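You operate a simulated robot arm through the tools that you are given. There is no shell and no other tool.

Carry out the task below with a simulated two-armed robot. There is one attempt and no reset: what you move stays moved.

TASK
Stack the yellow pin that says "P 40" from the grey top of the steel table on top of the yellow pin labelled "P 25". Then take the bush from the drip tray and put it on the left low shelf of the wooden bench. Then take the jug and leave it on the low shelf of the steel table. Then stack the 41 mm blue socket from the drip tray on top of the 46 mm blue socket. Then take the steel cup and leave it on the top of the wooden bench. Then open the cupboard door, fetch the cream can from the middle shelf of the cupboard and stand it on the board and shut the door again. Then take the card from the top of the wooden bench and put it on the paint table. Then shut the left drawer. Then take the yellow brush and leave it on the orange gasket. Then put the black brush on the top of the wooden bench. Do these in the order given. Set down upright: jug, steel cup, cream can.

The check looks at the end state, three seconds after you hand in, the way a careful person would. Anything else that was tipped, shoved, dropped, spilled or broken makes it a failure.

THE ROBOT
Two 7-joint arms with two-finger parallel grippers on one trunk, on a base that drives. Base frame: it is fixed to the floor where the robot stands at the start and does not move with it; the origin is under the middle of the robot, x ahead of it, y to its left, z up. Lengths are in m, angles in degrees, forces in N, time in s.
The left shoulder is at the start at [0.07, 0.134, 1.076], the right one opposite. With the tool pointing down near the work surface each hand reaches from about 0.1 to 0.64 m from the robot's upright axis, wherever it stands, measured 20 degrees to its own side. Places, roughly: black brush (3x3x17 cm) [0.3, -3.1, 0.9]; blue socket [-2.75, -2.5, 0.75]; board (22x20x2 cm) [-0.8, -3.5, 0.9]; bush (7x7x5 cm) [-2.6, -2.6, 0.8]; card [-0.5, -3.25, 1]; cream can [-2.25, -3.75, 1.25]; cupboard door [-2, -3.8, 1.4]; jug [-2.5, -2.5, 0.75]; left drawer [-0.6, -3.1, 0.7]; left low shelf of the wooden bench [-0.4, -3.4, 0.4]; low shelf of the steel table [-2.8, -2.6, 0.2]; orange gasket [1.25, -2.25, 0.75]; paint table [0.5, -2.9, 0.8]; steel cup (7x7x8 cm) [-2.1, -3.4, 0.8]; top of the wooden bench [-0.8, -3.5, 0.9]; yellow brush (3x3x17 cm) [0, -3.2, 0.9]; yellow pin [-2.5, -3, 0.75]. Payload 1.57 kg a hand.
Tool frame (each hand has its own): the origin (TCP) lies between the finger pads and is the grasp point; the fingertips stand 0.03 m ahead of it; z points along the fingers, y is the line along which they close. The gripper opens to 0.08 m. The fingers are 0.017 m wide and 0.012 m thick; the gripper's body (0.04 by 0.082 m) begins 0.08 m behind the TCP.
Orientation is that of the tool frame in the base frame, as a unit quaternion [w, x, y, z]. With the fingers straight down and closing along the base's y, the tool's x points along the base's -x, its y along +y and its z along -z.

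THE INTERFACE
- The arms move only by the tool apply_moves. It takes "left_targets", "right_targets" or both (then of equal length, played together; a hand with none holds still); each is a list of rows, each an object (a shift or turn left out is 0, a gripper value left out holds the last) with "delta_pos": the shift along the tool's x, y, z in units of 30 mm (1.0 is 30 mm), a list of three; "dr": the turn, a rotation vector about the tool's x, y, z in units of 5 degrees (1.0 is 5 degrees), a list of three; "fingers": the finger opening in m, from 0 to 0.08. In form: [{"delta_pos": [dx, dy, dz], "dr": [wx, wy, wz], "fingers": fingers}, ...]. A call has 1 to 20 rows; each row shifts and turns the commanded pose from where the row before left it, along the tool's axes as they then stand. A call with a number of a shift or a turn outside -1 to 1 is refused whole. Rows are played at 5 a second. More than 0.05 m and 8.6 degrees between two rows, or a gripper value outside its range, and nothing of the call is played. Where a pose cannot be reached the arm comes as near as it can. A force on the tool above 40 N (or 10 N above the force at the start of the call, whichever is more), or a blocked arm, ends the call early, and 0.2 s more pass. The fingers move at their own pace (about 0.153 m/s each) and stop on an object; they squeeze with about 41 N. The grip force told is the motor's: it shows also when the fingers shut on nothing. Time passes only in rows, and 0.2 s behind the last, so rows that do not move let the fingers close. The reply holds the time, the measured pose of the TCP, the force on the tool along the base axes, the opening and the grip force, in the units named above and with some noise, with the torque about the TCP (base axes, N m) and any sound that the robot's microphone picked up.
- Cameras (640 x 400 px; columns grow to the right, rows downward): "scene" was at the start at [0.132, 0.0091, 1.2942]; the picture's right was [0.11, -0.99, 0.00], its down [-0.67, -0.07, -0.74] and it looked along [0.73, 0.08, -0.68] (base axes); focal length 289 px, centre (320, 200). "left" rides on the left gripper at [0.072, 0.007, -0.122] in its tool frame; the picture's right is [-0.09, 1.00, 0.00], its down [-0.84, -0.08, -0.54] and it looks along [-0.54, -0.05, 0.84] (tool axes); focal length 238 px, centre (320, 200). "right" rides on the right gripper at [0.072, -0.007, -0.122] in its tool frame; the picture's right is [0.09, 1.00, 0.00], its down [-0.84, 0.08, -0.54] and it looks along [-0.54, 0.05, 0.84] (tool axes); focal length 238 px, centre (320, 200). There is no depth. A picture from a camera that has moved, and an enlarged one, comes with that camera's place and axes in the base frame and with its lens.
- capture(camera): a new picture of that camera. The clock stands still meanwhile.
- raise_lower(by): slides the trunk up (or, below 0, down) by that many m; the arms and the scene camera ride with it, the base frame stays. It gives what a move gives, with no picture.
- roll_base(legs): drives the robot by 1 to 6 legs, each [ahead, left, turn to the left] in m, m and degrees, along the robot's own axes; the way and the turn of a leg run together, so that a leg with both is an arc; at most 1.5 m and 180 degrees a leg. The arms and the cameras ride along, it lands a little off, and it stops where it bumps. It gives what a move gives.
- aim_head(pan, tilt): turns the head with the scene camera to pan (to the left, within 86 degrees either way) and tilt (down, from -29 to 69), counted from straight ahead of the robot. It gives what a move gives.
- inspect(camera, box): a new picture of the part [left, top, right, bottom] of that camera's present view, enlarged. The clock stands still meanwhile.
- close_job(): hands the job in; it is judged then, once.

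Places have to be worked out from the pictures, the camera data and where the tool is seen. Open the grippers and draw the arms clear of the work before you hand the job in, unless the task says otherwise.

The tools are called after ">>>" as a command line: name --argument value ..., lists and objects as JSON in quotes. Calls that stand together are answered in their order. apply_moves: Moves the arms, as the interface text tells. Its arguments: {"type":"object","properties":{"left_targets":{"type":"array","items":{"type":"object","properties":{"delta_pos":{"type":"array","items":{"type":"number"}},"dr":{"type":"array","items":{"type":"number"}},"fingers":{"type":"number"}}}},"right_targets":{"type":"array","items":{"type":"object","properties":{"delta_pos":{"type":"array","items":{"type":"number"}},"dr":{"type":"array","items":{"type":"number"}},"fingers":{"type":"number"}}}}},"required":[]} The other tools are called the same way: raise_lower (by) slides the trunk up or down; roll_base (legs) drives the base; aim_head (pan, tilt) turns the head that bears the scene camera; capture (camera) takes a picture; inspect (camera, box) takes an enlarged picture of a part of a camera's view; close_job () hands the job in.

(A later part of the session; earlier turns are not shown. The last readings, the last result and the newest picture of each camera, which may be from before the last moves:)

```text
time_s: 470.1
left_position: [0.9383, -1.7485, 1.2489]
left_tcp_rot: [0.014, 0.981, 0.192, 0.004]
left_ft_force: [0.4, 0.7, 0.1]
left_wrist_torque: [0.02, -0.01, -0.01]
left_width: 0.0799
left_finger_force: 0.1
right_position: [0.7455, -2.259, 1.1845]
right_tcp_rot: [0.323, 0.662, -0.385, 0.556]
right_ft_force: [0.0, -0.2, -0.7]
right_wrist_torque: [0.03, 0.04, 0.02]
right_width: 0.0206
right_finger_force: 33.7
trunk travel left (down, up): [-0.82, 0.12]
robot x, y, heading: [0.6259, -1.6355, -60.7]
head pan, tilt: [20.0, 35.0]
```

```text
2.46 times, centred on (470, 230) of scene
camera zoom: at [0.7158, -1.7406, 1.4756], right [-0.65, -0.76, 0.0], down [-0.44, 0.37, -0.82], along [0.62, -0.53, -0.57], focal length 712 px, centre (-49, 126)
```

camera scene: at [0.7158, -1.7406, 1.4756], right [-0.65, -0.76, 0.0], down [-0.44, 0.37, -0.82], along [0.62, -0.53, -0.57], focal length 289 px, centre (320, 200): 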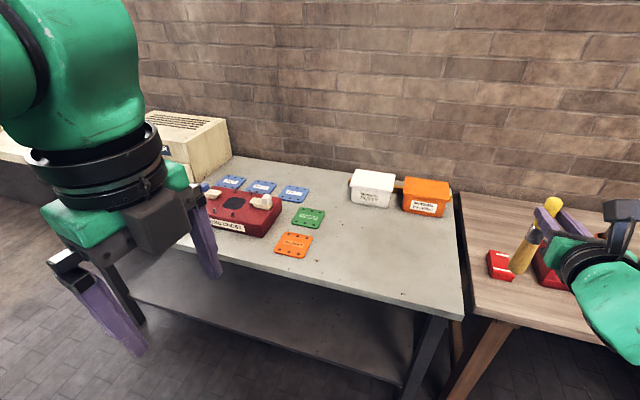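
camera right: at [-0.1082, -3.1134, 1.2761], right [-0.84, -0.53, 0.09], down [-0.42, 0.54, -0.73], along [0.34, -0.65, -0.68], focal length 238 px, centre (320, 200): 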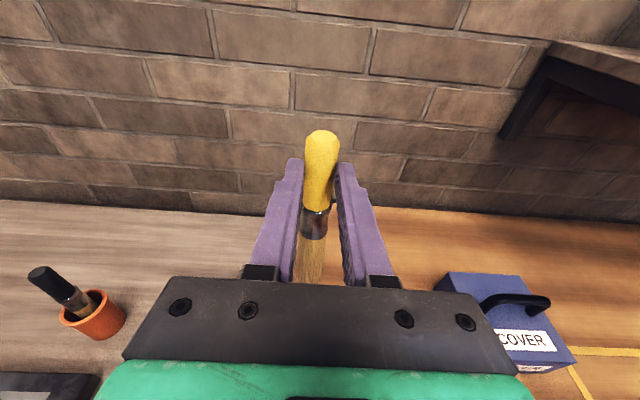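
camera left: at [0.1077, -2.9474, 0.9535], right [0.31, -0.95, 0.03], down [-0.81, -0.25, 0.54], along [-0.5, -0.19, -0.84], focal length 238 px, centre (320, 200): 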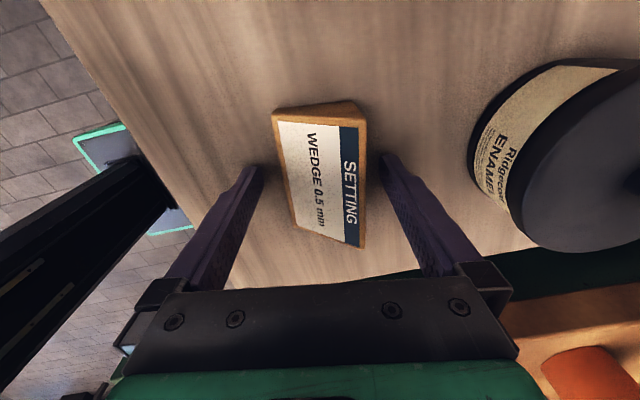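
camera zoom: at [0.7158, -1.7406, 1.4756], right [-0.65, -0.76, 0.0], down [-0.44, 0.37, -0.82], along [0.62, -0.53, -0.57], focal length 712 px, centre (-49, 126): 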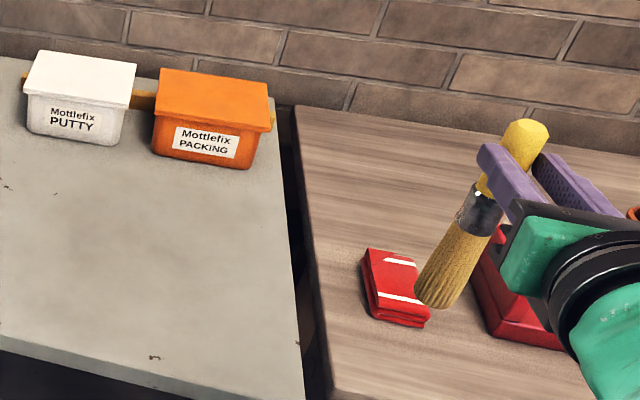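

The orange gasket is an ≈ 11 cm square plate. I now pitch the right hand down 80° so the brush turns horizontal.

>>> apply_moves --right_targets '[{"dr": [0, -1, 0]}, {"dr": [0, -1, 0]}, {"dr": [0, -1, 0]}, {"dr": [0, -1, 0]}, {"dr": [0, -1, 0]}, {"dr": [0, -1, 0]}, {"dr": [0, -1, 0]}, {"dr": [0, -1, 0]}, {"dr": [0, -1, 0]}, {"dr": [0, -1, 0]}, {"dr": [0, -1, 0]}, {"dr": [0, -1, 0]}, {"dr": [0, -1, 0]}, {"dr": [0, -1, 0]}, {"dr": [0, -1, 0]}, {"dr": [0, -1, 0]}, {"delta_pos": [0, 0, 0]}]'

>>> capture --camera "right"

>>> aim_head --pan -10 --tilt 35

>>> capture --camera "scene"

```text
time_s: 473.8
left_position: [0.9374, -1.7491, 1.2504]
left_tcp_rot: [0.014, 0.981, 0.191, 0.004]
left_ft_force: [-0.2, 0.4, -0.6]
left_wrist_torque: [0.0, -0.02, -0.01]
left_width: 0.0801
left_finger_force: 0.0
right_position: [0.7411, -2.2554, 1.183]
right_tcp_rot: [0.006, 0.868, -0.496, 0.01]
right_ft_force: [-0.8, 0.5, -0.6]
right_wrist_torque: [-0.03, -0.06, 0.01]
right_width: 0.0202
right_finger_force: 33.8
right hand out of reach, approached as far as the arm can: row 16
trunk travel left (down, up): [-0.82, 0.12]
robot x, y, heading: [0.6239, -1.6395, -60.4]
head pan, tilt: [20.0, 35.0]
```

```text
taken
camera right: at [0.7816, -2.3114, 1.3067], right [-0.81, -0.58, 0.0], down [-0.5, 0.69, 0.52], along [-0.31, 0.42, -0.85], focal length 238 px, centre (320, 200)
```

right: 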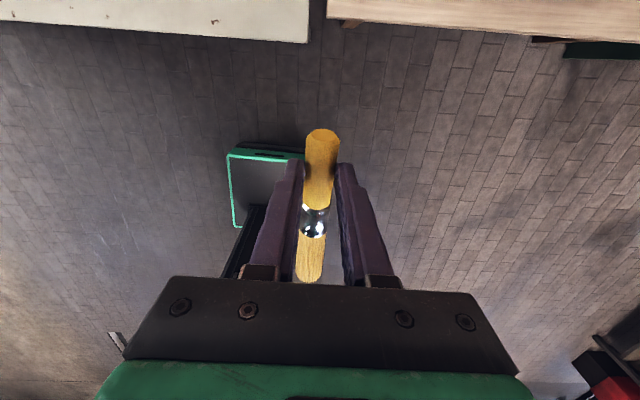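

```text
time_s: 474.7
left_position: [0.9382, -1.7484, 1.248]
left_tcp_rot: [0.014, 0.981, 0.192, 0.003]
left_ft_force: [0.4, 0.2, -0.1]
left_wrist_torque: [-0.01, -0.02, -0.01]
left_width: 0.08
left_finger_force: 0.0
right_position: [0.7431, -2.2551, 1.1846]
right_tcp_rot: [0.007, 0.867, -0.499, 0.009]
right_ft_force: [0.0, 1.1, -0.5]
right_wrist_torque: [-0.03, -0.02, -0.01]
right_width: 0.0202
right_finger_force: 34.3
trunk travel left (down, up): [-0.82, 0.12]
robot x, y, heading: [0.6276, -1.6397, -60.4]
head pan, tilt: [-10.0, 35.0]
```

```text
taken
camera scene: at [0.6786, -1.7662, 1.4756], right [-0.94, -0.33, 0.0], down [-0.19, 0.54, -0.82], along [0.27, -0.77, -0.57], focal length 289 px, centre (320, 200)
```

scene: 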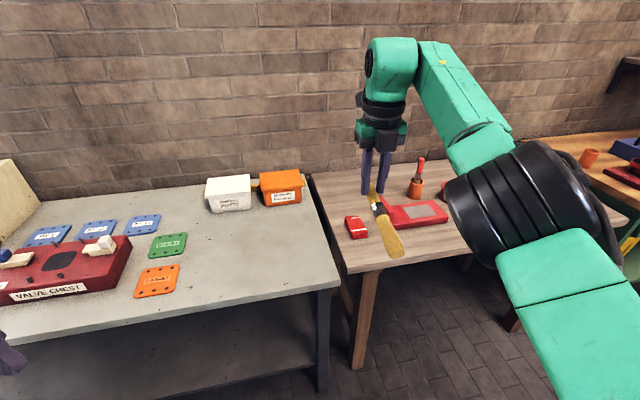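

The hand points down with the brush about horizontal, bristles toward me. I zoom to check its tilt.

>>> inspect --camera "scene" --box '[340, 130, 440, 270]'

>>> inspect --camera "right" --box '[250, 110, 390, 300]'

```text
2.86 times, centred on (390, 200) of scene
camera zoom: at [0.6786, -1.7662, 1.4756], right [-0.94, -0.33, 0.0], down [-0.19, 0.54, -0.82], along [0.27, -0.77, -0.57], focal length 827 px, centre (120, 200)
```

zoom: 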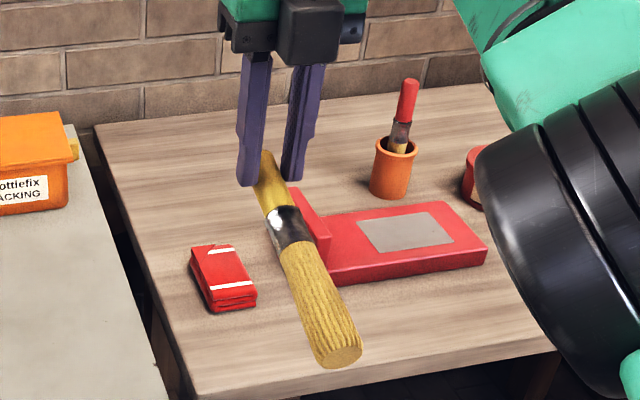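

```text
2.11 times, centred on (320, 205) of right
camera zoom: at [0.783, -2.3107, 1.3071], right [-0.81, -0.58, 0.0], down [-0.49, 0.69, 0.52], along [-0.31, 0.42, -0.85], focal length 502 px, centre (320, 190)
```

zoom: 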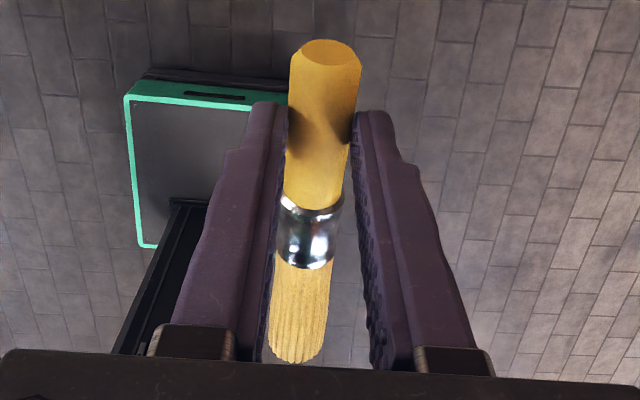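

The bristle end hangs ≈ 13° low. I draw the hand in 9 cm and rotate 12.5° more to level the brush, then check.

>>> apply_moves --right_targets '[{"delta_pos": [-1, 0, 0]}, {"delta_pos": [-1, 0, 0]}, {"delta_pos": [-1, 0, 0]}, {"dr": [0, -0.85, 0]}, {"dr": [0, -0.85, 0]}, {"dr": [0, -0.85, 0]}, {"delta_pos": [0, 0, 0]}]'

>>> inspect --camera "scene" --box '[340, 130, 460, 290]'

>>> inspect --camera "right" --box '[250, 110, 390, 300]'

```text
time_s: 476.3
left_position: [0.9383, -1.7482, 1.2509]
left_tcp_rot: [0.014, 0.981, 0.191, 0.004]
left_ft_force: [-0.4, 0.0, -0.1]
left_wrist_torque: [-0.01, 0.01, 0.02]
left_width: 0.08
left_finger_force: 0.1
right_position: [0.6972, -2.1779, 1.1835]
right_tcp_rot: [-0.056, 0.859, -0.5, -0.095]
right_ft_force: [0.6, -1.0, -0.2]
right_wrist_torque: [-0.06, -0.01, 0.01]
right_width: 0.0204
right_finger_force: 33.8
trunk travel left (down, up): [-0.82, 0.12]
robot x, y, heading: [0.6251, -1.6407, -60.3]
head pan, tilt: [-10.0, 35.0]
```

```text
2.50 times, centred on (400, 210) of scene
camera zoom: at [0.678, -1.7667, 1.4755], right [-0.94, -0.33, 0.0], down [-0.19, 0.54, -0.82], along [0.27, -0.77, -0.57], focal length 724 px, centre (120, 175)
```

zoom: 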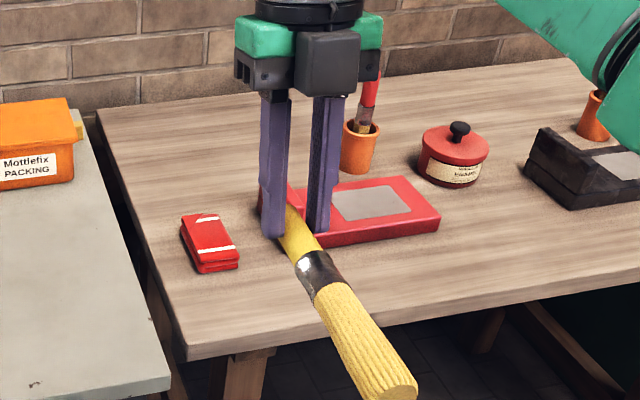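

```text
2.11 times, centred on (320, 205) of right
camera zoom: at [0.7506, -2.2585, 1.2865], right [-0.82, -0.57, -0.02], down [-0.41, 0.57, 0.71], along [-0.39, 0.59, -0.7], focal length 502 px, centre (320, 190)
```

zoom: 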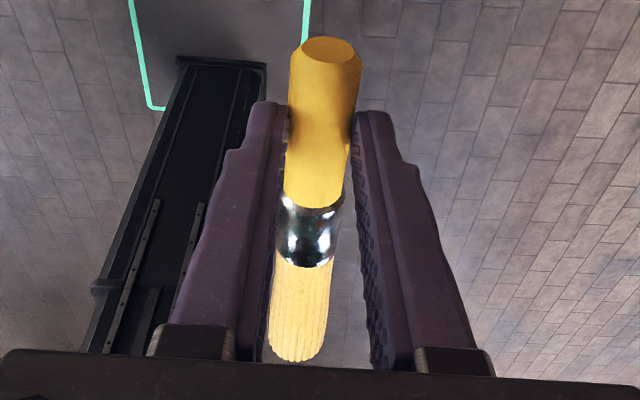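

The brush is now about level. I slide left 0.55 m toward the gasket and look.

>>> roll_base --legs '[[0, 0.55, 1.8]]'

>>> aim_head --pan -5 --tilt 40

>>> capture --camera "scene"

>>> capture --camera "right"

```text
time_s: 479.5
left_position: [1.4175, -1.4599, 1.251]
left_tcp_rot: [0.014, 0.978, 0.208, 0.005]
left_ft_force: [-1.1, 0.0, -0.5]
left_wrist_torque: [0.0, 0.0, 0.01]
left_width: 0.0799
left_finger_force: 0.1
right_position: [1.1899, -1.8956, 1.1823]
right_tcp_rot: [-0.054, 0.867, -0.486, -0.095]
right_ft_force: [-0.2, 0.0, 0.1]
right_wrist_torque: [-0.03, -0.01, 0.01]
right_width: 0.0204
right_finger_force: 34.0
trunk travel left (down, up): [-0.82, 0.12]
robot x, y, heading: [1.1001, -1.3609, -58.8]
head pan, tilt: [-10.0, 35.0]
```

```text
time_s: 480.1
left_position: [1.4181, -1.4582, 1.2502]
left_tcp_rot: [0.014, 0.978, 0.207, 0.004]
left_ft_force: [-0.2, -0.1, 0.2]
left_wrist_torque: [0.01, 0.02, -0.02]
left_width: 0.0798
left_finger_force: 0.1
right_position: [1.192, -1.8951, 1.1822]
right_tcp_rot: [-0.055, 0.867, -0.486, -0.095]
right_ft_force: [0.2, 0.8, -0.1]
right_wrist_torque: [-0.01, -0.05, -0.01]
right_width: 0.0203
right_finger_force: 33.3
trunk travel left (down, up): [-0.82, 0.12]
robot x, y, heading: [1.1043, -1.3601, -59.0]
head pan, tilt: [-5.0, 40.0]
```

```text
taken
camera scene: at [1.165, -1.4788, 1.468], right [-0.9, -0.44, 0.0], down [-0.28, 0.58, -0.77], along [0.34, -0.69, -0.64], focal length 289 px, centre (320, 200)
```

scene: 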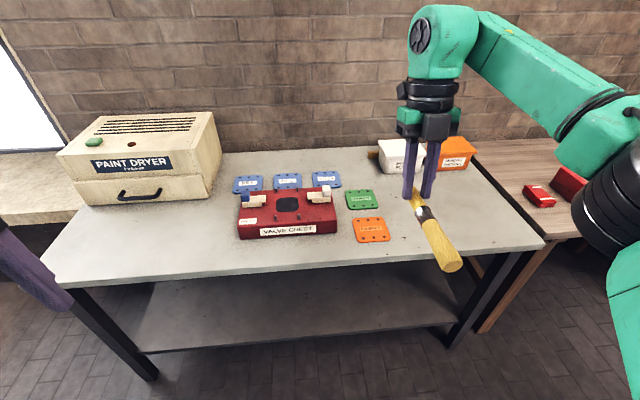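

```text
taken
camera right: at [1.2474, -1.9739, 1.2864], right [-0.8, -0.6, -0.02], down [-0.43, 0.55, 0.71], along [-0.41, 0.58, -0.7], focal length 238 px, centre (320, 200)
```

right: 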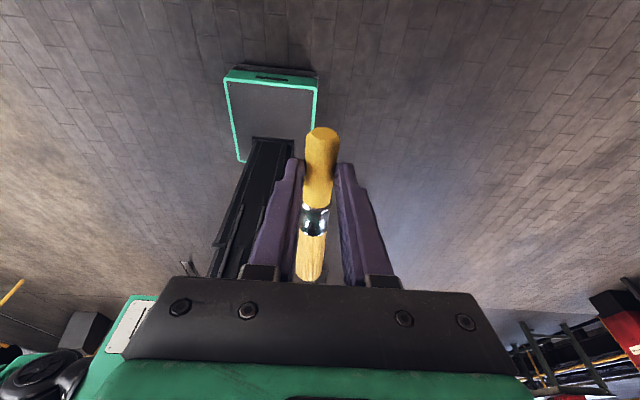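

The gasket is now nearly ahead. I zoom to get its corners.

>>> inspect --camera "scene" --box '[320, 170, 480, 290]'

```text
3.33 times, centred on (400, 230) of scene
camera zoom: at [1.165, -1.4788, 1.468], right [-0.9, -0.44, 0.0], down [-0.28, 0.58, -0.77], along [0.34, -0.69, -0.64], focal length 965 px, centre (53, 100)
```

zoom: 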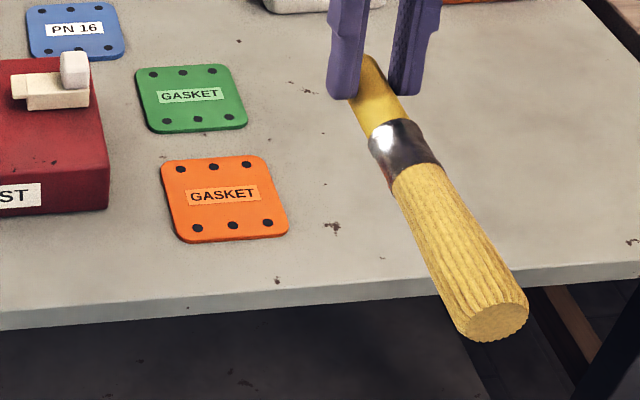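

Triangulated: gasket centre (1.302,-2.129), top z ≈ 0.807, 10 cm square. I drive so the brush centre comes over it (ahead 0.327, right 0.03), still at height.

>>> roll_base --legs '[[0.32, -0.028, 0.4]]'

>>> aim_head --pan -10 --tilt 55

>>> capture --camera "scene"

>>> capture --camera "right"

```text
time_s: 482.3
left_position: [1.5701, -1.7491, 1.2518]
left_tcp_rot: [0.015, 0.977, 0.213, 0.006]
left_ft_force: [0.1, 0.2, -0.3]
left_wrist_torque: [0.02, -0.01, 0.02]
left_width: 0.0801
left_finger_force: 0.1
right_position: [1.3483, -2.1888, 1.1838]
right_tcp_rot: [-0.053, 0.87, -0.48, -0.094]
right_ft_force: [0.2, -0.5, -1.0]
right_wrist_torque: [-0.02, -0.03, -0.01]
right_width: 0.0205
right_finger_force: 34.0
trunk travel left (down, up): [-0.82, 0.12]
robot x, y, heading: [1.2551, -1.6561, -58.2]
head pan, tilt: [-5.0, 40.0]
```

```text
time_s: 483.1
left_position: [1.5703, -1.7524, 1.2503]
left_tcp_rot: [0.013, 0.977, 0.213, 0.004]
left_ft_force: [0.8, -0.8, 0.0]
left_wrist_torque: [-0.01, 0.0, -0.02]
left_width: 0.0799
left_finger_force: 0.0
right_position: [1.3488, -2.1909, 1.183]
right_tcp_rot: [-0.054, 0.87, -0.48, -0.096]
right_ft_force: [0.1, 0.4, -0.6]
right_wrist_torque: [-0.01, -0.01, 0.01]
right_width: 0.0201
right_finger_force: 33.6
trunk travel left (down, up): [-0.82, 0.12]
robot x, y, heading: [1.2497, -1.6589, -58.2]
head pan, tilt: [-10.0, 55.0]
```

```text
taken
camera scene: at [1.3056, -1.7663, 1.4473], right [-0.93, -0.38, 0.0], down [-0.31, 0.76, -0.57], along [0.21, -0.53, -0.82], focal length 289 px, centre (320, 200)
```

scene: 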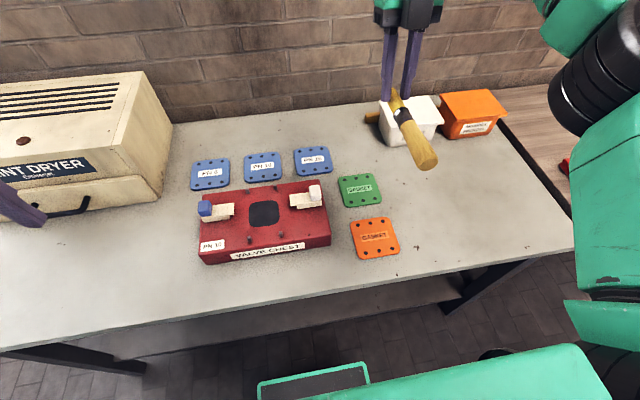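

```text
taken
camera right: at [1.4054, -2.2692, 1.2862], right [-0.79, -0.61, -0.02], down [-0.44, 0.55, 0.71], along [-0.42, 0.58, -0.7], focal length 238 px, centre (320, 200)
```

right: 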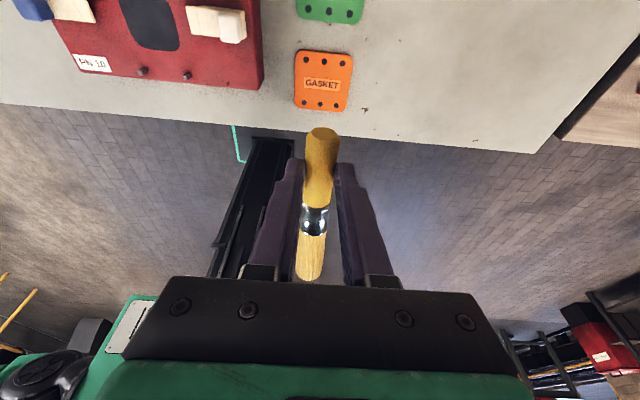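

The brush is placed right (needs ≈ 5 mm right). I correct, lower the trunk 0.27 m and look again.

>>> apply_moves --right_targets '[{"delta_pos": [0, 0.18, 0]}, {"delta_pos": [0, 0, 0]}]'

>>> raise_lower --by -0.27

>>> capture --camera "scene"

>>> capture --camera "right"

```text
time_s: 483.7
left_position: [1.5705, -1.7514, 1.2497]
left_tcp_rot: [0.014, 0.977, 0.213, 0.005]
left_ft_force: [-1.2, -0.8, 0.7]
left_wrist_torque: [0.0, -0.01, 0.0]
left_width: 0.0799
left_finger_force: 0.1
right_position: [1.3433, -2.1925, 1.1836]
right_tcp_rot: [-0.054, 0.87, -0.48, -0.097]
right_ft_force: [-0.2, 0.6, -1.1]
right_wrist_torque: [-0.03, -0.05, -0.02]
right_width: 0.0205
right_finger_force: 33.7
trunk travel left (down, up): [-0.82, 0.12]
robot x, y, heading: [1.2512, -1.6551, -57.8]
head pan, tilt: [-10.0, 55.0]
```

```text
time_s: 486.4
left_position: [1.5701, -1.7514, 0.9799]
left_tcp_rot: [0.013, 0.977, 0.213, 0.005]
left_ft_force: [0.1, 0.3, 1.1]
left_wrist_torque: [-0.04, -0.03, 0.0]
left_width: 0.0801
left_finger_force: 0.2
right_position: [1.3431, -2.1925, 0.9131]
right_tcp_rot: [-0.054, 0.87, -0.48, -0.095]
right_ft_force: [0.2, -0.2, -1.6]
right_wrist_torque: [-0.04, -0.03, 0.01]
right_width: 0.0202
right_finger_force: 33.8
trunk travel left (down, up): [-0.55, 0.39]
robot x, y, heading: [1.2523, -1.6595, -58.0]
head pan, tilt: [-10.0, 55.0]
```

```text
taken
camera scene: at [1.3052, -1.7657, 1.1774], right [-0.93, -0.37, 0.0], down [-0.31, 0.76, -0.57], along [0.21, -0.53, -0.82], focal length 289 px, centre (320, 200)
```

scene: 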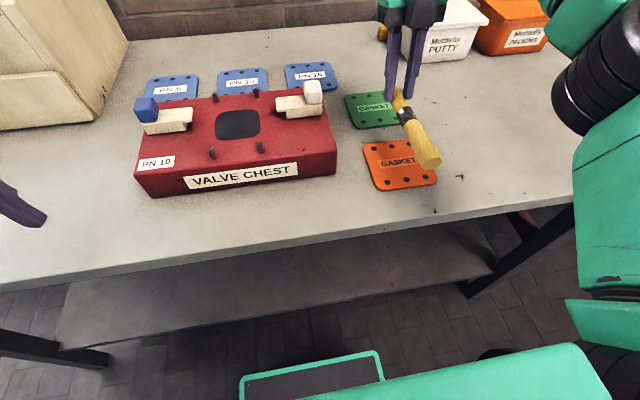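

```text
taken
camera right: at [1.4005, -2.2715, 1.0171], right [-0.79, -0.61, -0.02], down [-0.44, 0.55, 0.71], along [-0.42, 0.57, -0.7], focal length 238 px, centre (320, 200)
```

right: 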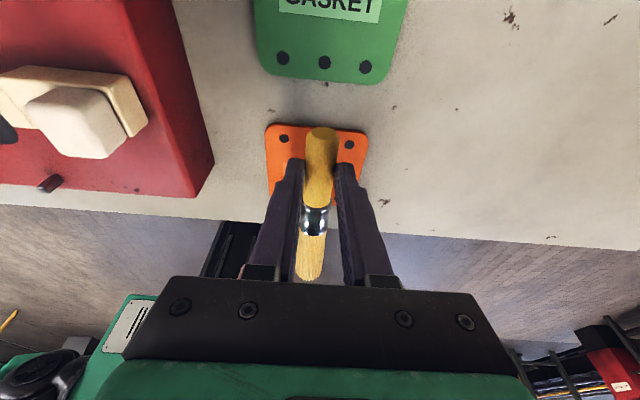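

The brush is over the gasket, finger tips just beyond its far edge. I lower 52 mm, then creep.

>>> apply_moves --right_targets '[{"delta_pos": [0.19, 0, 0.85]}, {"delta_pos": [0.19, 0, 0.85]}, {"delta_pos": [0, 0, 0]}]'

>>> inspect --camera "scene" --box '[330, 60, 490, 220]'

```text
time_s: 487.2
left_position: [1.5689, -1.7508, 0.9805]
left_tcp_rot: [0.014, 0.977, 0.213, 0.005]
left_ft_force: [-0.3, -0.8, 0.4]
left_wrist_torque: [0.0, -0.01, 0.01]
left_width: 0.08
left_finger_force: 0.0
right_position: [1.3459, -2.1898, 0.8626]
right_tcp_rot: [-0.054, 0.87, -0.48, -0.096]
right_ft_force: [-0.1, 0.5, 0.0]
right_wrist_torque: [-0.06, 0.0, 0.02]
right_width: 0.0201
right_finger_force: 33.6
trunk travel left (down, up): [-0.55, 0.39]
robot x, y, heading: [1.2537, -1.6581, -57.9]
head pan, tilt: [-10.0, 55.0]
```

```text
2.50 times, centred on (410, 140) of scene
camera zoom: at [1.3053, -1.7654, 1.1774], right [-0.93, -0.37, 0.0], down [-0.31, 0.76, -0.57], along [0.21, -0.53, -0.82], focal length 724 px, centre (95, 350)
```

zoom: 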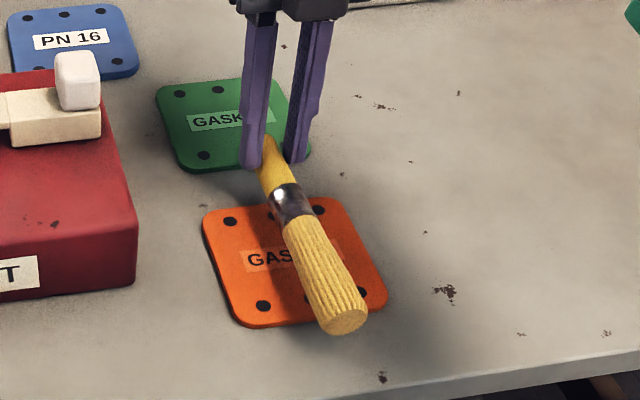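

Well centred over the gasket. I creep down 2 mm at a time.

>>> apply_moves --right_targets '[{"delta_pos": [0.029, 0, 0.13]}, {"delta_pos": [0.029, 0, 0.13]}, {"delta_pos": [0.029, 0, 0.13]}, {"delta_pos": [0, 0, 0]}]'

>>> apply_moves --right_targets '[{"delta_pos": [0.015, 0, 0.065]}, {"delta_pos": [0.015, 0, 0.065]}, {"delta_pos": [0, 0, 0]}]'

```text
time_s: 488.2
left_position: [1.57, -1.7511, 0.98]
left_tcp_rot: [0.013, 0.977, 0.213, 0.004]
left_ft_force: [-0.2, 1.0, 0.1]
left_wrist_torque: [0.01, -0.02, 0.01]
left_width: 0.0799
left_finger_force: 0.0
right_position: [1.3436, -2.193, 0.8508]
right_tcp_rot: [-0.053, 0.87, -0.481, -0.097]
right_ft_force: [0.1, -0.3, -1.2]
right_wrist_torque: [-0.06, -0.02, -0.01]
right_width: 0.0205
right_finger_force: 33.6
trunk travel left (down, up): [-0.55, 0.39]
robot x, y, heading: [1.2548, -1.6583, -58.0]
head pan, tilt: [-10.0, 55.0]
```

```text
time_s: 489.1
left_position: [1.5695, -1.7504, 0.9795]
left_tcp_rot: [0.015, 0.977, 0.214, 0.004]
left_ft_force: [0.0, -0.6, -0.1]
left_wrist_torque: [0.01, 0.02, 0.02]
left_width: 0.0802
left_finger_force: 0.0
right_position: [1.3444, -2.1921, 0.848]
right_tcp_rot: [-0.053, 0.87, -0.48, -0.095]
right_ft_force: [0.9, -3.7, 16.4]
right_wrist_torque: [0.64, 0.46, 0.05]
right_width: 0.0201
right_finger_force: 33.9
trunk travel left (down, up): [-0.55, 0.39]
robot x, y, heading: [1.2541, -1.6572, -58.0]
head pan, tilt: [-10.0, 55.0]
```

Contact (16 N). I ease up a little and look at how the brush lies.

>>> apply_moves --right_targets '[{"delta_pos": [-0.01, 0, -0.04]}, {"delta_pos": [0, 0, 0]}]'

>>> inspect --camera "scene" --box '[330, 60, 490, 220]'

>>> capture --camera "right"

```text
time_s: 489.6
left_position: [1.5713, -1.7506, 0.9784]
left_tcp_rot: [0.014, 0.977, 0.213, 0.005]
left_ft_force: [-0.9, -0.2, 0.1]
left_wrist_torque: [0.01, -0.01, -0.03]
left_width: 0.0796
left_finger_force: 0.0
right_position: [1.3444, -2.1917, 0.8473]
right_tcp_rot: [-0.053, 0.87, -0.48, -0.097]
right_ft_force: [1.8, 0.2, 8.2]
right_wrist_torque: [0.22, 0.05, -0.05]
right_width: 0.0204
right_finger_force: 33.6
trunk travel left (down, up): [-0.55, 0.39]
robot x, y, heading: [1.2553, -1.6538, -58.1]
head pan, tilt: [-10.0, 55.0]
```

```text
2.50 times, centred on (410, 140) of scene
camera zoom: at [1.3054, -1.764, 1.1774], right [-0.93, -0.37, 0.0], down [-0.31, 0.76, -0.57], along [0.21, -0.53, -0.82], focal length 724 px, centre (95, 350)
```

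zoom: 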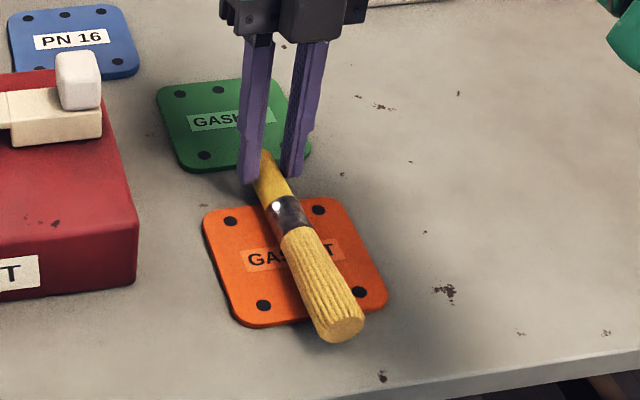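

```text
taken
camera right: at [1.4013, -2.2698, 0.9508], right [-0.79, -0.61, -0.02], down [-0.44, 0.55, 0.71], along [-0.42, 0.57, -0.7], focal length 238 px, centre (320, 200)
```

right: 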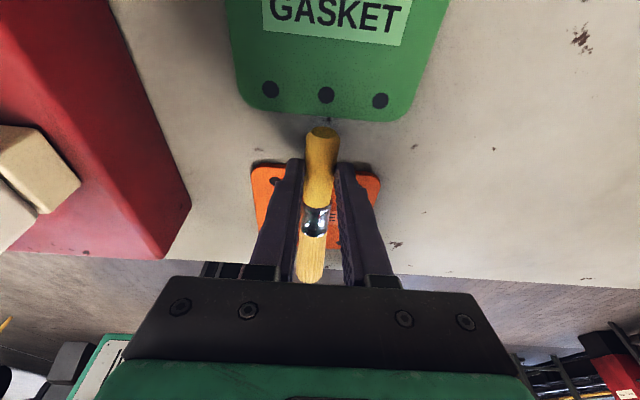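

The bristles touch but the handle is still ≈ 1 cm high (5° tilt). I lift 3 mm, rotate 5° more, and lower again.

>>> apply_moves --right_targets '[{"delta_pos": [-0.022, 0, -0.097]}, {"dr": [0, -1, 0]}, {"delta_pos": [0, 0, 0]}]'

>>> apply_moves --right_targets '[{"delta_pos": [0.03, 0, 0.095]}, {"delta_pos": [0.03, 0, 0.095]}, {"delta_pos": [0, 0, 0]}]'

```text
time_s: 490.4
left_position: [1.5691, -1.7517, 0.9797]
left_tcp_rot: [0.015, 0.977, 0.214, 0.005]
left_ft_force: [0.3, -0.7, 0.2]
left_wrist_torque: [0.02, 0.01, -0.01]
left_width: 0.0801
left_finger_force: 0.2
right_position: [1.3435, -2.193, 0.8493]
right_tcp_rot: [-0.075, 0.865, -0.478, -0.134]
right_ft_force: [-0.3, 0.2, -0.8]
right_wrist_torque: [-0.03, -0.01, 0.02]
right_width: 0.0201
right_finger_force: 34.0
trunk travel left (down, up): [-0.55, 0.39]
robot x, y, heading: [1.2499, -1.6587, -58.1]
head pan, tilt: [-10.0, 55.0]
```

```text
time_s: 491.2
left_position: [1.5681, -1.7509, 0.9796]
left_tcp_rot: [0.015, 0.977, 0.212, 0.004]
left_ft_force: [-0.5, -0.6, 0.3]
left_wrist_torque: [0.02, -0.04, 0.01]
left_width: 0.08
left_finger_force: 0.2
right_position: [1.3442, -2.1924, 0.8459]
right_tcp_rot: [-0.074, 0.865, -0.478, -0.133]
right_ft_force: [0.6, -5.9, 15.9]
right_wrist_torque: [-0.01, 0.11, 0.05]
right_width: 0.0199
right_finger_force: 34.3
trunk travel left (down, up): [-0.55, 0.39]
robot x, y, heading: [1.2553, -1.6578, -58.0]
head pan, tilt: [-10.0, 55.0]
```

The brush now lies practically level on the gasket. I ease 1 mm and open the fingers slowly.

>>> apply_moves --right_targets '[{"delta_pos": [-0.01, 0, -0.035]}, {"delta_pos": [0, 0, 0]}, {"fingers": 0.022}, {"fingers": 0.024}, {"fingers": 0.028}, {"fingers": 0.035}, {"fingers": 0.045}, {"fingers": 0.06}, {"delta_pos": [0, 0, 0]}]'

>>> inspect --camera "scene" --box '[330, 60, 490, 220]'

>>> capture --camera "right"

```text
time_s: 493.2
left_position: [1.5702, -1.7509, 0.9803]
left_tcp_rot: [0.013, 0.977, 0.213, 0.004]
left_ft_force: [0.5, 0.2, -0.6]
left_wrist_torque: [0.0, 0.02, 0.01]
left_width: 0.0802
left_finger_force: 0.0
right_position: [1.3449, -2.1919, 0.845]
right_tcp_rot: [-0.074, 0.865, -0.477, -0.134]
right_ft_force: [0.1, -0.1, 0.1]
right_wrist_torque: [-0.02, 0.03, -0.02]
right_width: 0.0599
right_finger_force: 0.0
trunk travel left (down, up): [-0.55, 0.39]
robot x, y, heading: [1.2506, -1.6587, -57.9]
head pan, tilt: [-10.0, 55.0]
```

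```text
2.50 times, centred on (410, 140) of scene
camera zoom: at [1.3052, -1.7657, 1.1773], right [-0.93, -0.37, 0.0], down [-0.31, 0.76, -0.57], along [0.21, -0.53, -0.82], focal length 724 px, centre (95, 350)
```

zoom: 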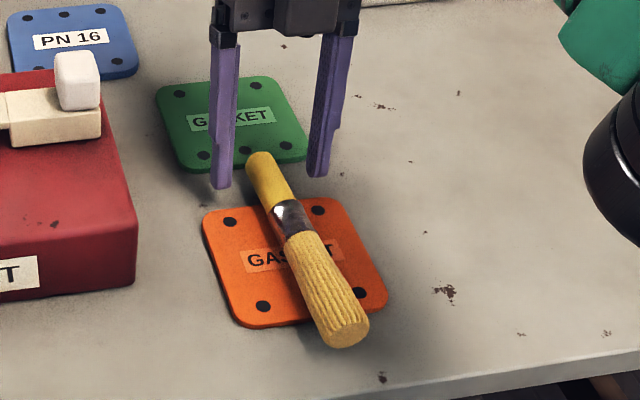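

```text
taken
camera right: at [1.4059, -2.2783, 0.9395], right [-0.8, -0.6, -0.03], down [-0.4, 0.49, 0.77], along [-0.45, 0.62, -0.64], focal length 238 px, centre (320, 200)
```

right: 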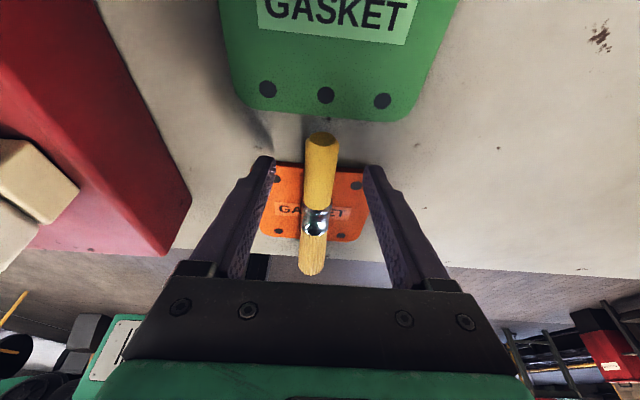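

The yellow brush lies on the orange gasket. I raise the right hand straight up and back away.

>>> apply_moves --right_targets '[{"delta_pos": [-0.15, 0, -0.47]}, {"delta_pos": [-0.3, 0, -0.95]}, {"delta_pos": [-0.3, 0, -0.95]}, {"delta_pos": [-0.3, 0, -0.95]}, {"delta_pos": [-0.3, 0, -0.95]}, {"delta_pos": [-0.3, 0, -0.95]}]'

>>> roll_base --legs '[[-0.4, 0, 0]]'

>>> capture --camera "scene"

```text
time_s: 494.6
left_position: [1.5702, -1.7508, 0.9798]
left_tcp_rot: [0.014, 0.977, 0.212, 0.005]
left_ft_force: [-0.2, 0.7, 1.0]
left_wrist_torque: [-0.02, -0.01, 0.01]
left_width: 0.08
left_finger_force: 0.1
right_position: [1.3311, -2.1649, 0.9838]
right_tcp_rot: [-0.073, 0.865, -0.478, -0.132]
right_ft_force: [0.4, 0.3, 0.6]
right_wrist_torque: [-0.01, 0.0, 0.01]
right_width: 0.06
right_finger_force: 0.0
right hand out of reach, approached as far as the arm can: row 5, 6
trunk travel left (down, up): [-0.55, 0.39]
robot x, y, heading: [1.2511, -1.6561, -58.0]
head pan, tilt: [-10.0, 55.0]
```

```text
time_s: 497.1
left_position: [1.3582, -1.413, 0.9797]
left_tcp_rot: [0.014, 0.978, 0.21, 0.004]
left_ft_force: [-1.0, 0.2, 0.0]
left_wrist_torque: [-0.01, -0.01, -0.01]
left_width: 0.08
left_finger_force: 0.0
right_position: [1.1163, -1.827, 0.9831]
right_tcp_rot: [-0.074, 0.864, -0.481, -0.132]
right_ft_force: [-0.5, 0.0, -0.5]
right_wrist_torque: [-0.03, 0.03, 0.01]
right_width: 0.0603
right_finger_force: 0.0
trunk travel left (down, up): [-0.55, 0.39]
robot x, y, heading: [1.0431, -1.3217, -58.7]
head pan, tilt: [-10.0, 55.0]
```

```text
taken
camera scene: at [1.0932, -1.4253, 1.1773], right [-0.93, -0.37, 0.0], down [-0.3, 0.76, -0.57], along [0.21, -0.53, -0.82], focal length 289 px, centre (320, 200)
```

scene: 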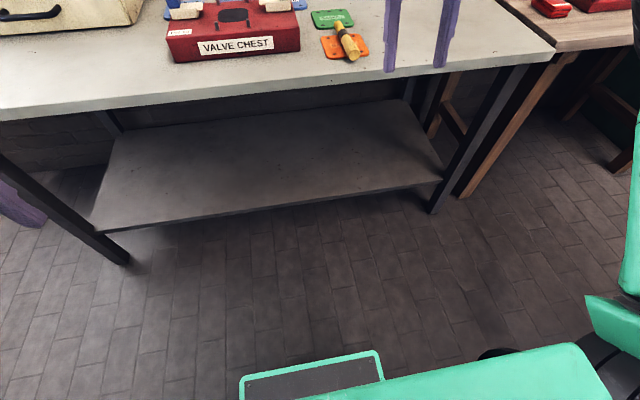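

The brush lies on the gasket. Last task: the black brush. I turn the right hand back to nearly horizontal.

>>> apply_moves --right_targets '[{"dr": [0, 1, 0]}, {"dr": [0, 1, 0]}, {"dr": [0, 1, 0]}, {"dr": [0, 1, 0]}, {"dr": [0, 1, 0]}, {"dr": [0, 1, 0]}, {"dr": [0, 1, 0]}, {"dr": [0, 1, 0]}, {"dr": [0, 1, 0]}, {"dr": [0, 1, 0]}, {"dr": [0, 1, 0]}, {"dr": [0, 1, 0]}, {"dr": [0, 1, 0]}, {"dr": [0, 1, 0]}, {"dr": [0, 1, 0]}, {"dr": [0, 1, 0]}, {"dr": [0, 1, 0]}, {"dr": [0, 1, 0]}, {"dr": [0, 1, 0]}, {"delta_pos": [0, 0, 0]}]'

>>> roll_base --legs '[[0, -1.15, 0]]'

>>> aim_head --pan 0 --tilt 30

>>> capture --camera "scene"

>>> capture --camera "right"

```text
time_s: 501.4
left_position: [1.358, -1.4127, 0.9804]
left_tcp_rot: [0.013, 0.978, 0.21, 0.005]
left_ft_force: [0.2, 0.3, -0.2]
left_wrist_torque: [0.02, 0.03, 0.01]
left_width: 0.08
left_finger_force: 0.0
right_position: [1.1164, -1.8265, 0.9823]
right_tcp_rot: [0.306, 0.679, -0.379, 0.549]
right_ft_force: [0.5, -0.7, -0.3]
right_wrist_torque: [-0.01, 0.01, -0.02]
right_width: 0.0601
right_finger_force: 0.0
trunk travel left (down, up): [-0.55, 0.39]
robot x, y, heading: [1.0438, -1.3174, -58.5]
head pan, tilt: [-10.0, 55.0]
```

```text
time_s: 507.2
left_position: [0.3841, -2.0154, 0.9791]
left_tcp_rot: [0.014, 0.977, 0.214, 0.004]
left_ft_force: [0.7, -0.5, 1.3]
left_wrist_torque: [0.0, -0.01, 0.01]
left_width: 0.08
left_finger_force: 0.1
right_position: [0.1449, -2.4292, 0.9826]
right_tcp_rot: [0.302, 0.682, -0.377, 0.549]
right_ft_force: [-0.8, -0.6, 0.3]
right_wrist_torque: [-0.01, 0.0, 0.01]
right_width: 0.0599
right_finger_force: 0.1
trunk travel left (down, up): [-0.55, 0.39]
robot x, y, heading: [0.0667, -1.9215, -58.1]
head pan, tilt: [-10.0, 55.0]
```

```text
time_s: 508.1
left_position: [0.3839, -2.0145, 0.9804]
left_tcp_rot: [0.014, 0.977, 0.214, 0.005]
left_ft_force: [-0.1, -0.7, -0.2]
left_wrist_torque: [0.01, 0.02, -0.01]
left_width: 0.0804
left_finger_force: 0.1
right_position: [0.1459, -2.4297, 0.9831]
right_tcp_rot: [0.303, 0.682, -0.377, 0.549]
right_ft_force: [0.4, 0.0, -0.6]
right_wrist_torque: [-0.01, 0.0, 0.0]
right_width: 0.0596
right_finger_force: 0.1
trunk travel left (down, up): [-0.55, 0.39]
robot x, y, heading: [0.0681, -1.9249, -57.9]
head pan, tilt: [0.0, 30.0]
```

```text
taken
camera scene: at [0.1402, -2.039, 1.2133], right [-0.85, -0.53, 0.0], down [-0.27, 0.42, -0.87], along [0.46, -0.73, -0.5], focal length 289 px, centre (320, 200)
```

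scene: 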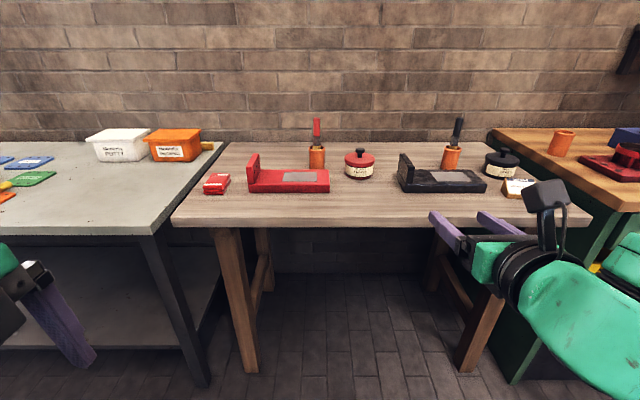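

```text
taken
camera right: at [0.0955, -2.3385, 1.0792], right [-0.83, -0.55, 0.09], down [-0.44, 0.56, -0.7], along [0.33, -0.62, -0.71], focal length 238 px, centre (320, 200)
```

right: 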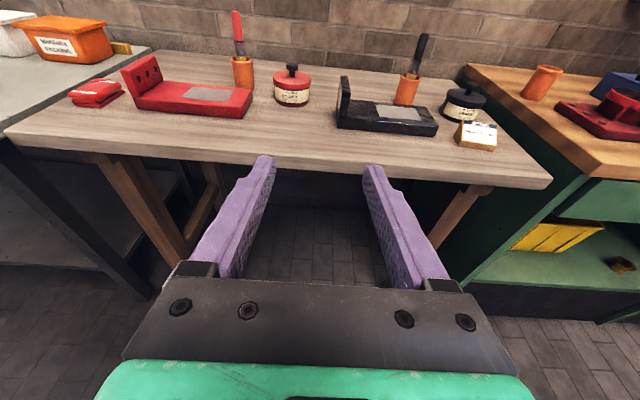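

I see the black brush clearly in both views. I zoom to triangulate it.

>>> inspect --camera "scene" --box '[400, 100, 520, 200]'

>>> inspect --camera "right" --box '[330, 20, 520, 170]'

```text
4.00 times, centred on (460, 150) of scene
camera zoom: at [0.1402, -2.039, 1.2133], right [-0.85, -0.53, 0.0], down [-0.27, 0.42, -0.87], along [0.46, -0.73, -0.5], focal length 1158 px, centre (-240, 400)
```

zoom: 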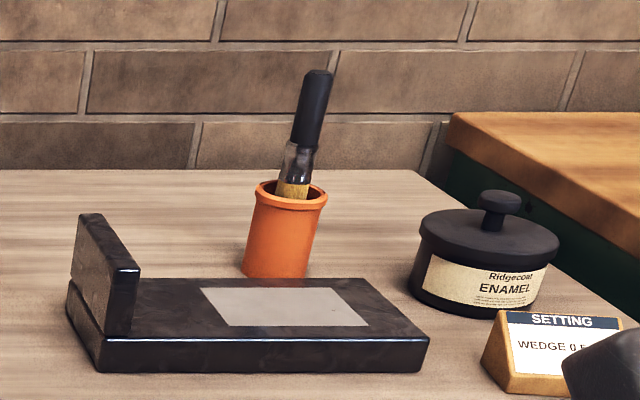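

```text
2.67 times, centred on (425, 95) of right
camera zoom: at [0.0955, -2.3385, 1.0792], right [-0.83, -0.55, 0.09], down [-0.44, 0.56, -0.7], along [0.33, -0.62, -0.71], focal length 636 px, centre (40, 480)
```

zoom: 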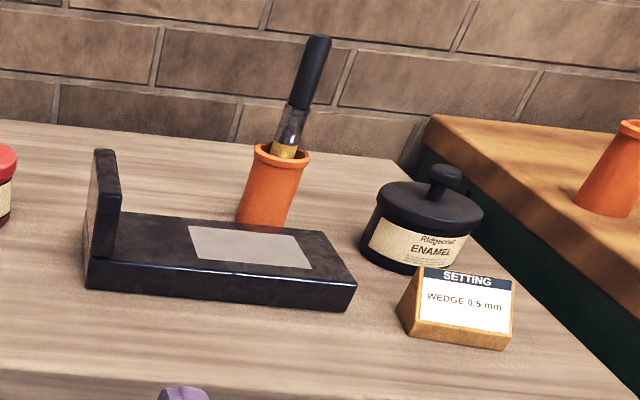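

Black handle: (0.256,-3.07), z 0.916–0.974. I move right 0.248 m and 0.3 m forward, lowering the hand 36 mm.

>>> roll_base --legs '[[0, -0.248, -0.5], [0.3, 0, 0]]'

>>> apply_moves --right_targets '[{"delta_pos": [-0.58, 0, 0.13]}, {"delta_pos": [-0.58, 0, 0.13]}, {"delta_pos": [0, 0, 0]}]'

>>> capture --camera "right"

>>> capture --camera "scene"

```text
time_s: 511.5
left_position: [0.3297, -2.4003, 0.9801]
left_tcp_rot: [0.013, 0.977, 0.214, 0.004]
left_ft_force: [0.2, 0.8, 0.1]
left_wrist_torque: [-0.02, 0.02, 0.0]
left_width: 0.0798
left_finger_force: 0.0
right_position: [0.0923, -2.8154, 0.9832]
right_tcp_rot: [0.302, 0.682, -0.376, 0.55]
right_ft_force: [-0.8, 0.0, 0.2]
right_wrist_torque: [-0.02, 0.0, 0.0]
right_width: 0.0599
right_finger_force: 0.1
trunk travel left (down, up): [-0.55, 0.39]
robot x, y, heading: [0.0073, -2.3042, -57.9]
head pan, tilt: [0.0, 30.0]
```

```text
time_s: 512.3
left_position: [0.3311, -2.401, 0.98]
left_tcp_rot: [0.014, 0.977, 0.214, 0.005]
left_ft_force: [-0.2, -0.5, -0.5]
left_wrist_torque: [-0.01, 0.0, 0.01]
left_width: 0.08
left_finger_force: 0.1
right_position: [0.0915, -2.8148, 0.9461]
right_tcp_rot: [0.302, 0.682, -0.376, 0.55]
right_ft_force: [-0.2, -1.0, 0.3]
right_wrist_torque: [0.0, -0.02, 0.0]
right_width: 0.0602
right_finger_force: 0.0
trunk travel left (down, up): [-0.55, 0.39]
robot x, y, heading: [0.0111, -2.3023, -57.8]
head pan, tilt: [0.0, 30.0]
```

```text
taken
camera right: at [0.042, -2.7234, 1.0427], right [-0.83, -0.55, 0.09], down [-0.44, 0.56, -0.7], along [0.33, -0.62, -0.71], focal length 238 px, centre (320, 200)
```

right: 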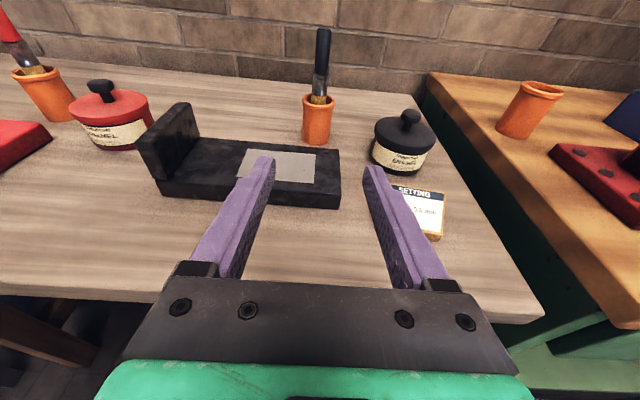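

```text
taken
camera scene: at [0.0859, -2.4242, 1.2134], right [-0.85, -0.53, 0.0], down [-0.27, 0.42, -0.87], along [0.46, -0.73, -0.5], focal length 289 px, centre (320, 200)
```

scene: 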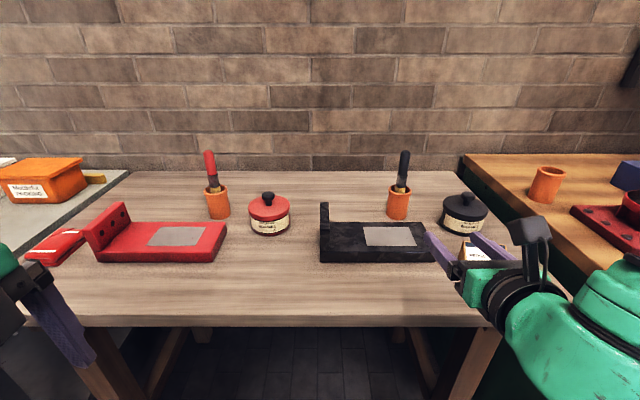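

Brush is 0.303 m ahead, centred. I drive 0.17 m and re-measure.

>>> roll_base --legs '[[0.17, 0, 0]]'

>>> inspect --camera "right" --box '[250, 20, 410, 180]'

>>> inspect --camera "scene" --box '[330, 110, 490, 270]'

```text
time_s: 513.8
left_position: [0.4205, -2.5453, 0.981]
left_tcp_rot: [0.014, 0.977, 0.213, 0.005]
left_ft_force: [0.7, 0.1, -0.2]
left_wrist_torque: [0.03, 0.01, 0.01]
left_width: 0.08
left_finger_force: 0.0
right_position: [0.1816, -2.9594, 0.9462]
right_tcp_rot: [0.303, 0.682, -0.377, 0.549]
right_ft_force: [0.3, -0.5, 0.2]
right_wrist_torque: [0.03, 0.01, 0.01]
right_width: 0.0601
right_finger_force: 0.0
trunk travel left (down, up): [-0.55, 0.39]
robot x, y, heading: [0.1024, -2.4495, -57.9]
head pan, tilt: [0.0, 30.0]
```

```text
2.50 times, centred on (330, 100) of right
camera zoom: at [0.1317, -2.8684, 1.0426], right [-0.83, -0.55, 0.09], down [-0.44, 0.56, -0.7], along [0.33, -0.62, -0.71], focal length 596 px, centre (295, 450)
```

zoom: 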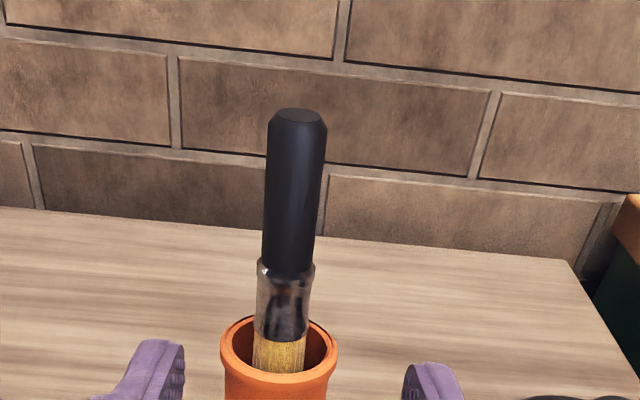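

```text
2.50 times, centred on (410, 190) of scene
camera zoom: at [0.1763, -2.5694, 1.2133], right [-0.85, -0.53, 0.0], down [-0.26, 0.42, -0.87], along [0.46, -0.73, -0.5], focal length 724 px, centre (95, 225)
```

zoom: 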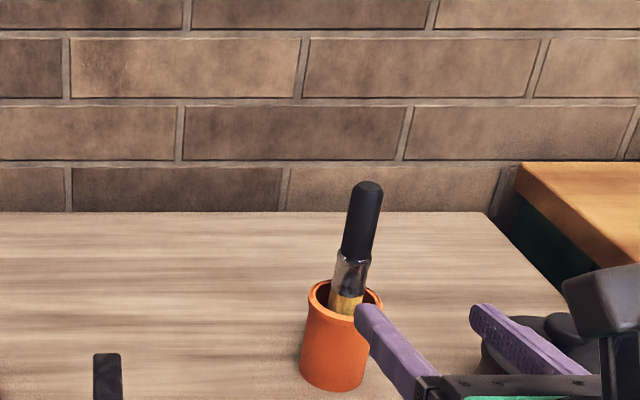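

Brush is ≈ 0.135 m ahead, 4 mm left. I extend the arm 0.084 m and look.

>>> apply_moves --right_targets '[{"delta_pos": [0.2, -0.045, 0.91]}, {"delta_pos": [0.2, -0.045, 0.91]}, {"delta_pos": [0.2, -0.045, 0.91]}, {"delta_pos": [0, 0, 0]}]'

>>> capture --camera "right"

>>> inspect --camera "scene" --box '[330, 110, 530, 290]'

```text
time_s: 514.8
left_position: [0.4192, -2.5457, 0.9806]
left_tcp_rot: [0.015, 0.977, 0.213, 0.005]
left_ft_force: [0.1, -0.1, -0.1]
left_wrist_torque: [0.03, 0.01, -0.02]
left_width: 0.0801
left_finger_force: 0.1
right_position: [0.2287, -3.0283, 0.9468]
right_tcp_rot: [0.303, 0.681, -0.378, 0.549]
right_ft_force: [-0.1, 0.3, -0.1]
right_wrist_torque: [-0.02, -0.04, 0.01]
right_width: 0.06
right_finger_force: 0.1
trunk travel left (down, up): [-0.55, 0.39]
robot x, y, heading: [0.1014, -2.452, -58.2]
head pan, tilt: [0.0, 30.0]
```

```text
taken
camera right: at [0.1797, -2.9367, 1.0439], right [-0.83, -0.55, 0.09], down [-0.44, 0.56, -0.7], along [0.33, -0.62, -0.71], focal length 238 px, centre (320, 200)
```

right: 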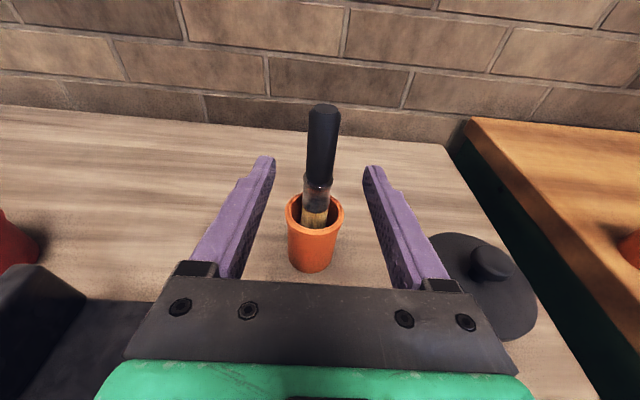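

```text
2.22 times, centred on (430, 200) of scene
camera zoom: at [0.1756, -2.5684, 1.2135], right [-0.85, -0.53, 0.0], down [-0.26, 0.42, -0.87], along [0.46, -0.74, -0.5], focal length 643 px, centre (76, 200)
```

zoom: 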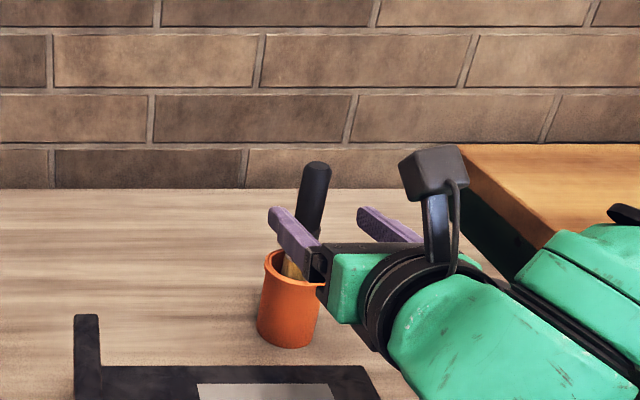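

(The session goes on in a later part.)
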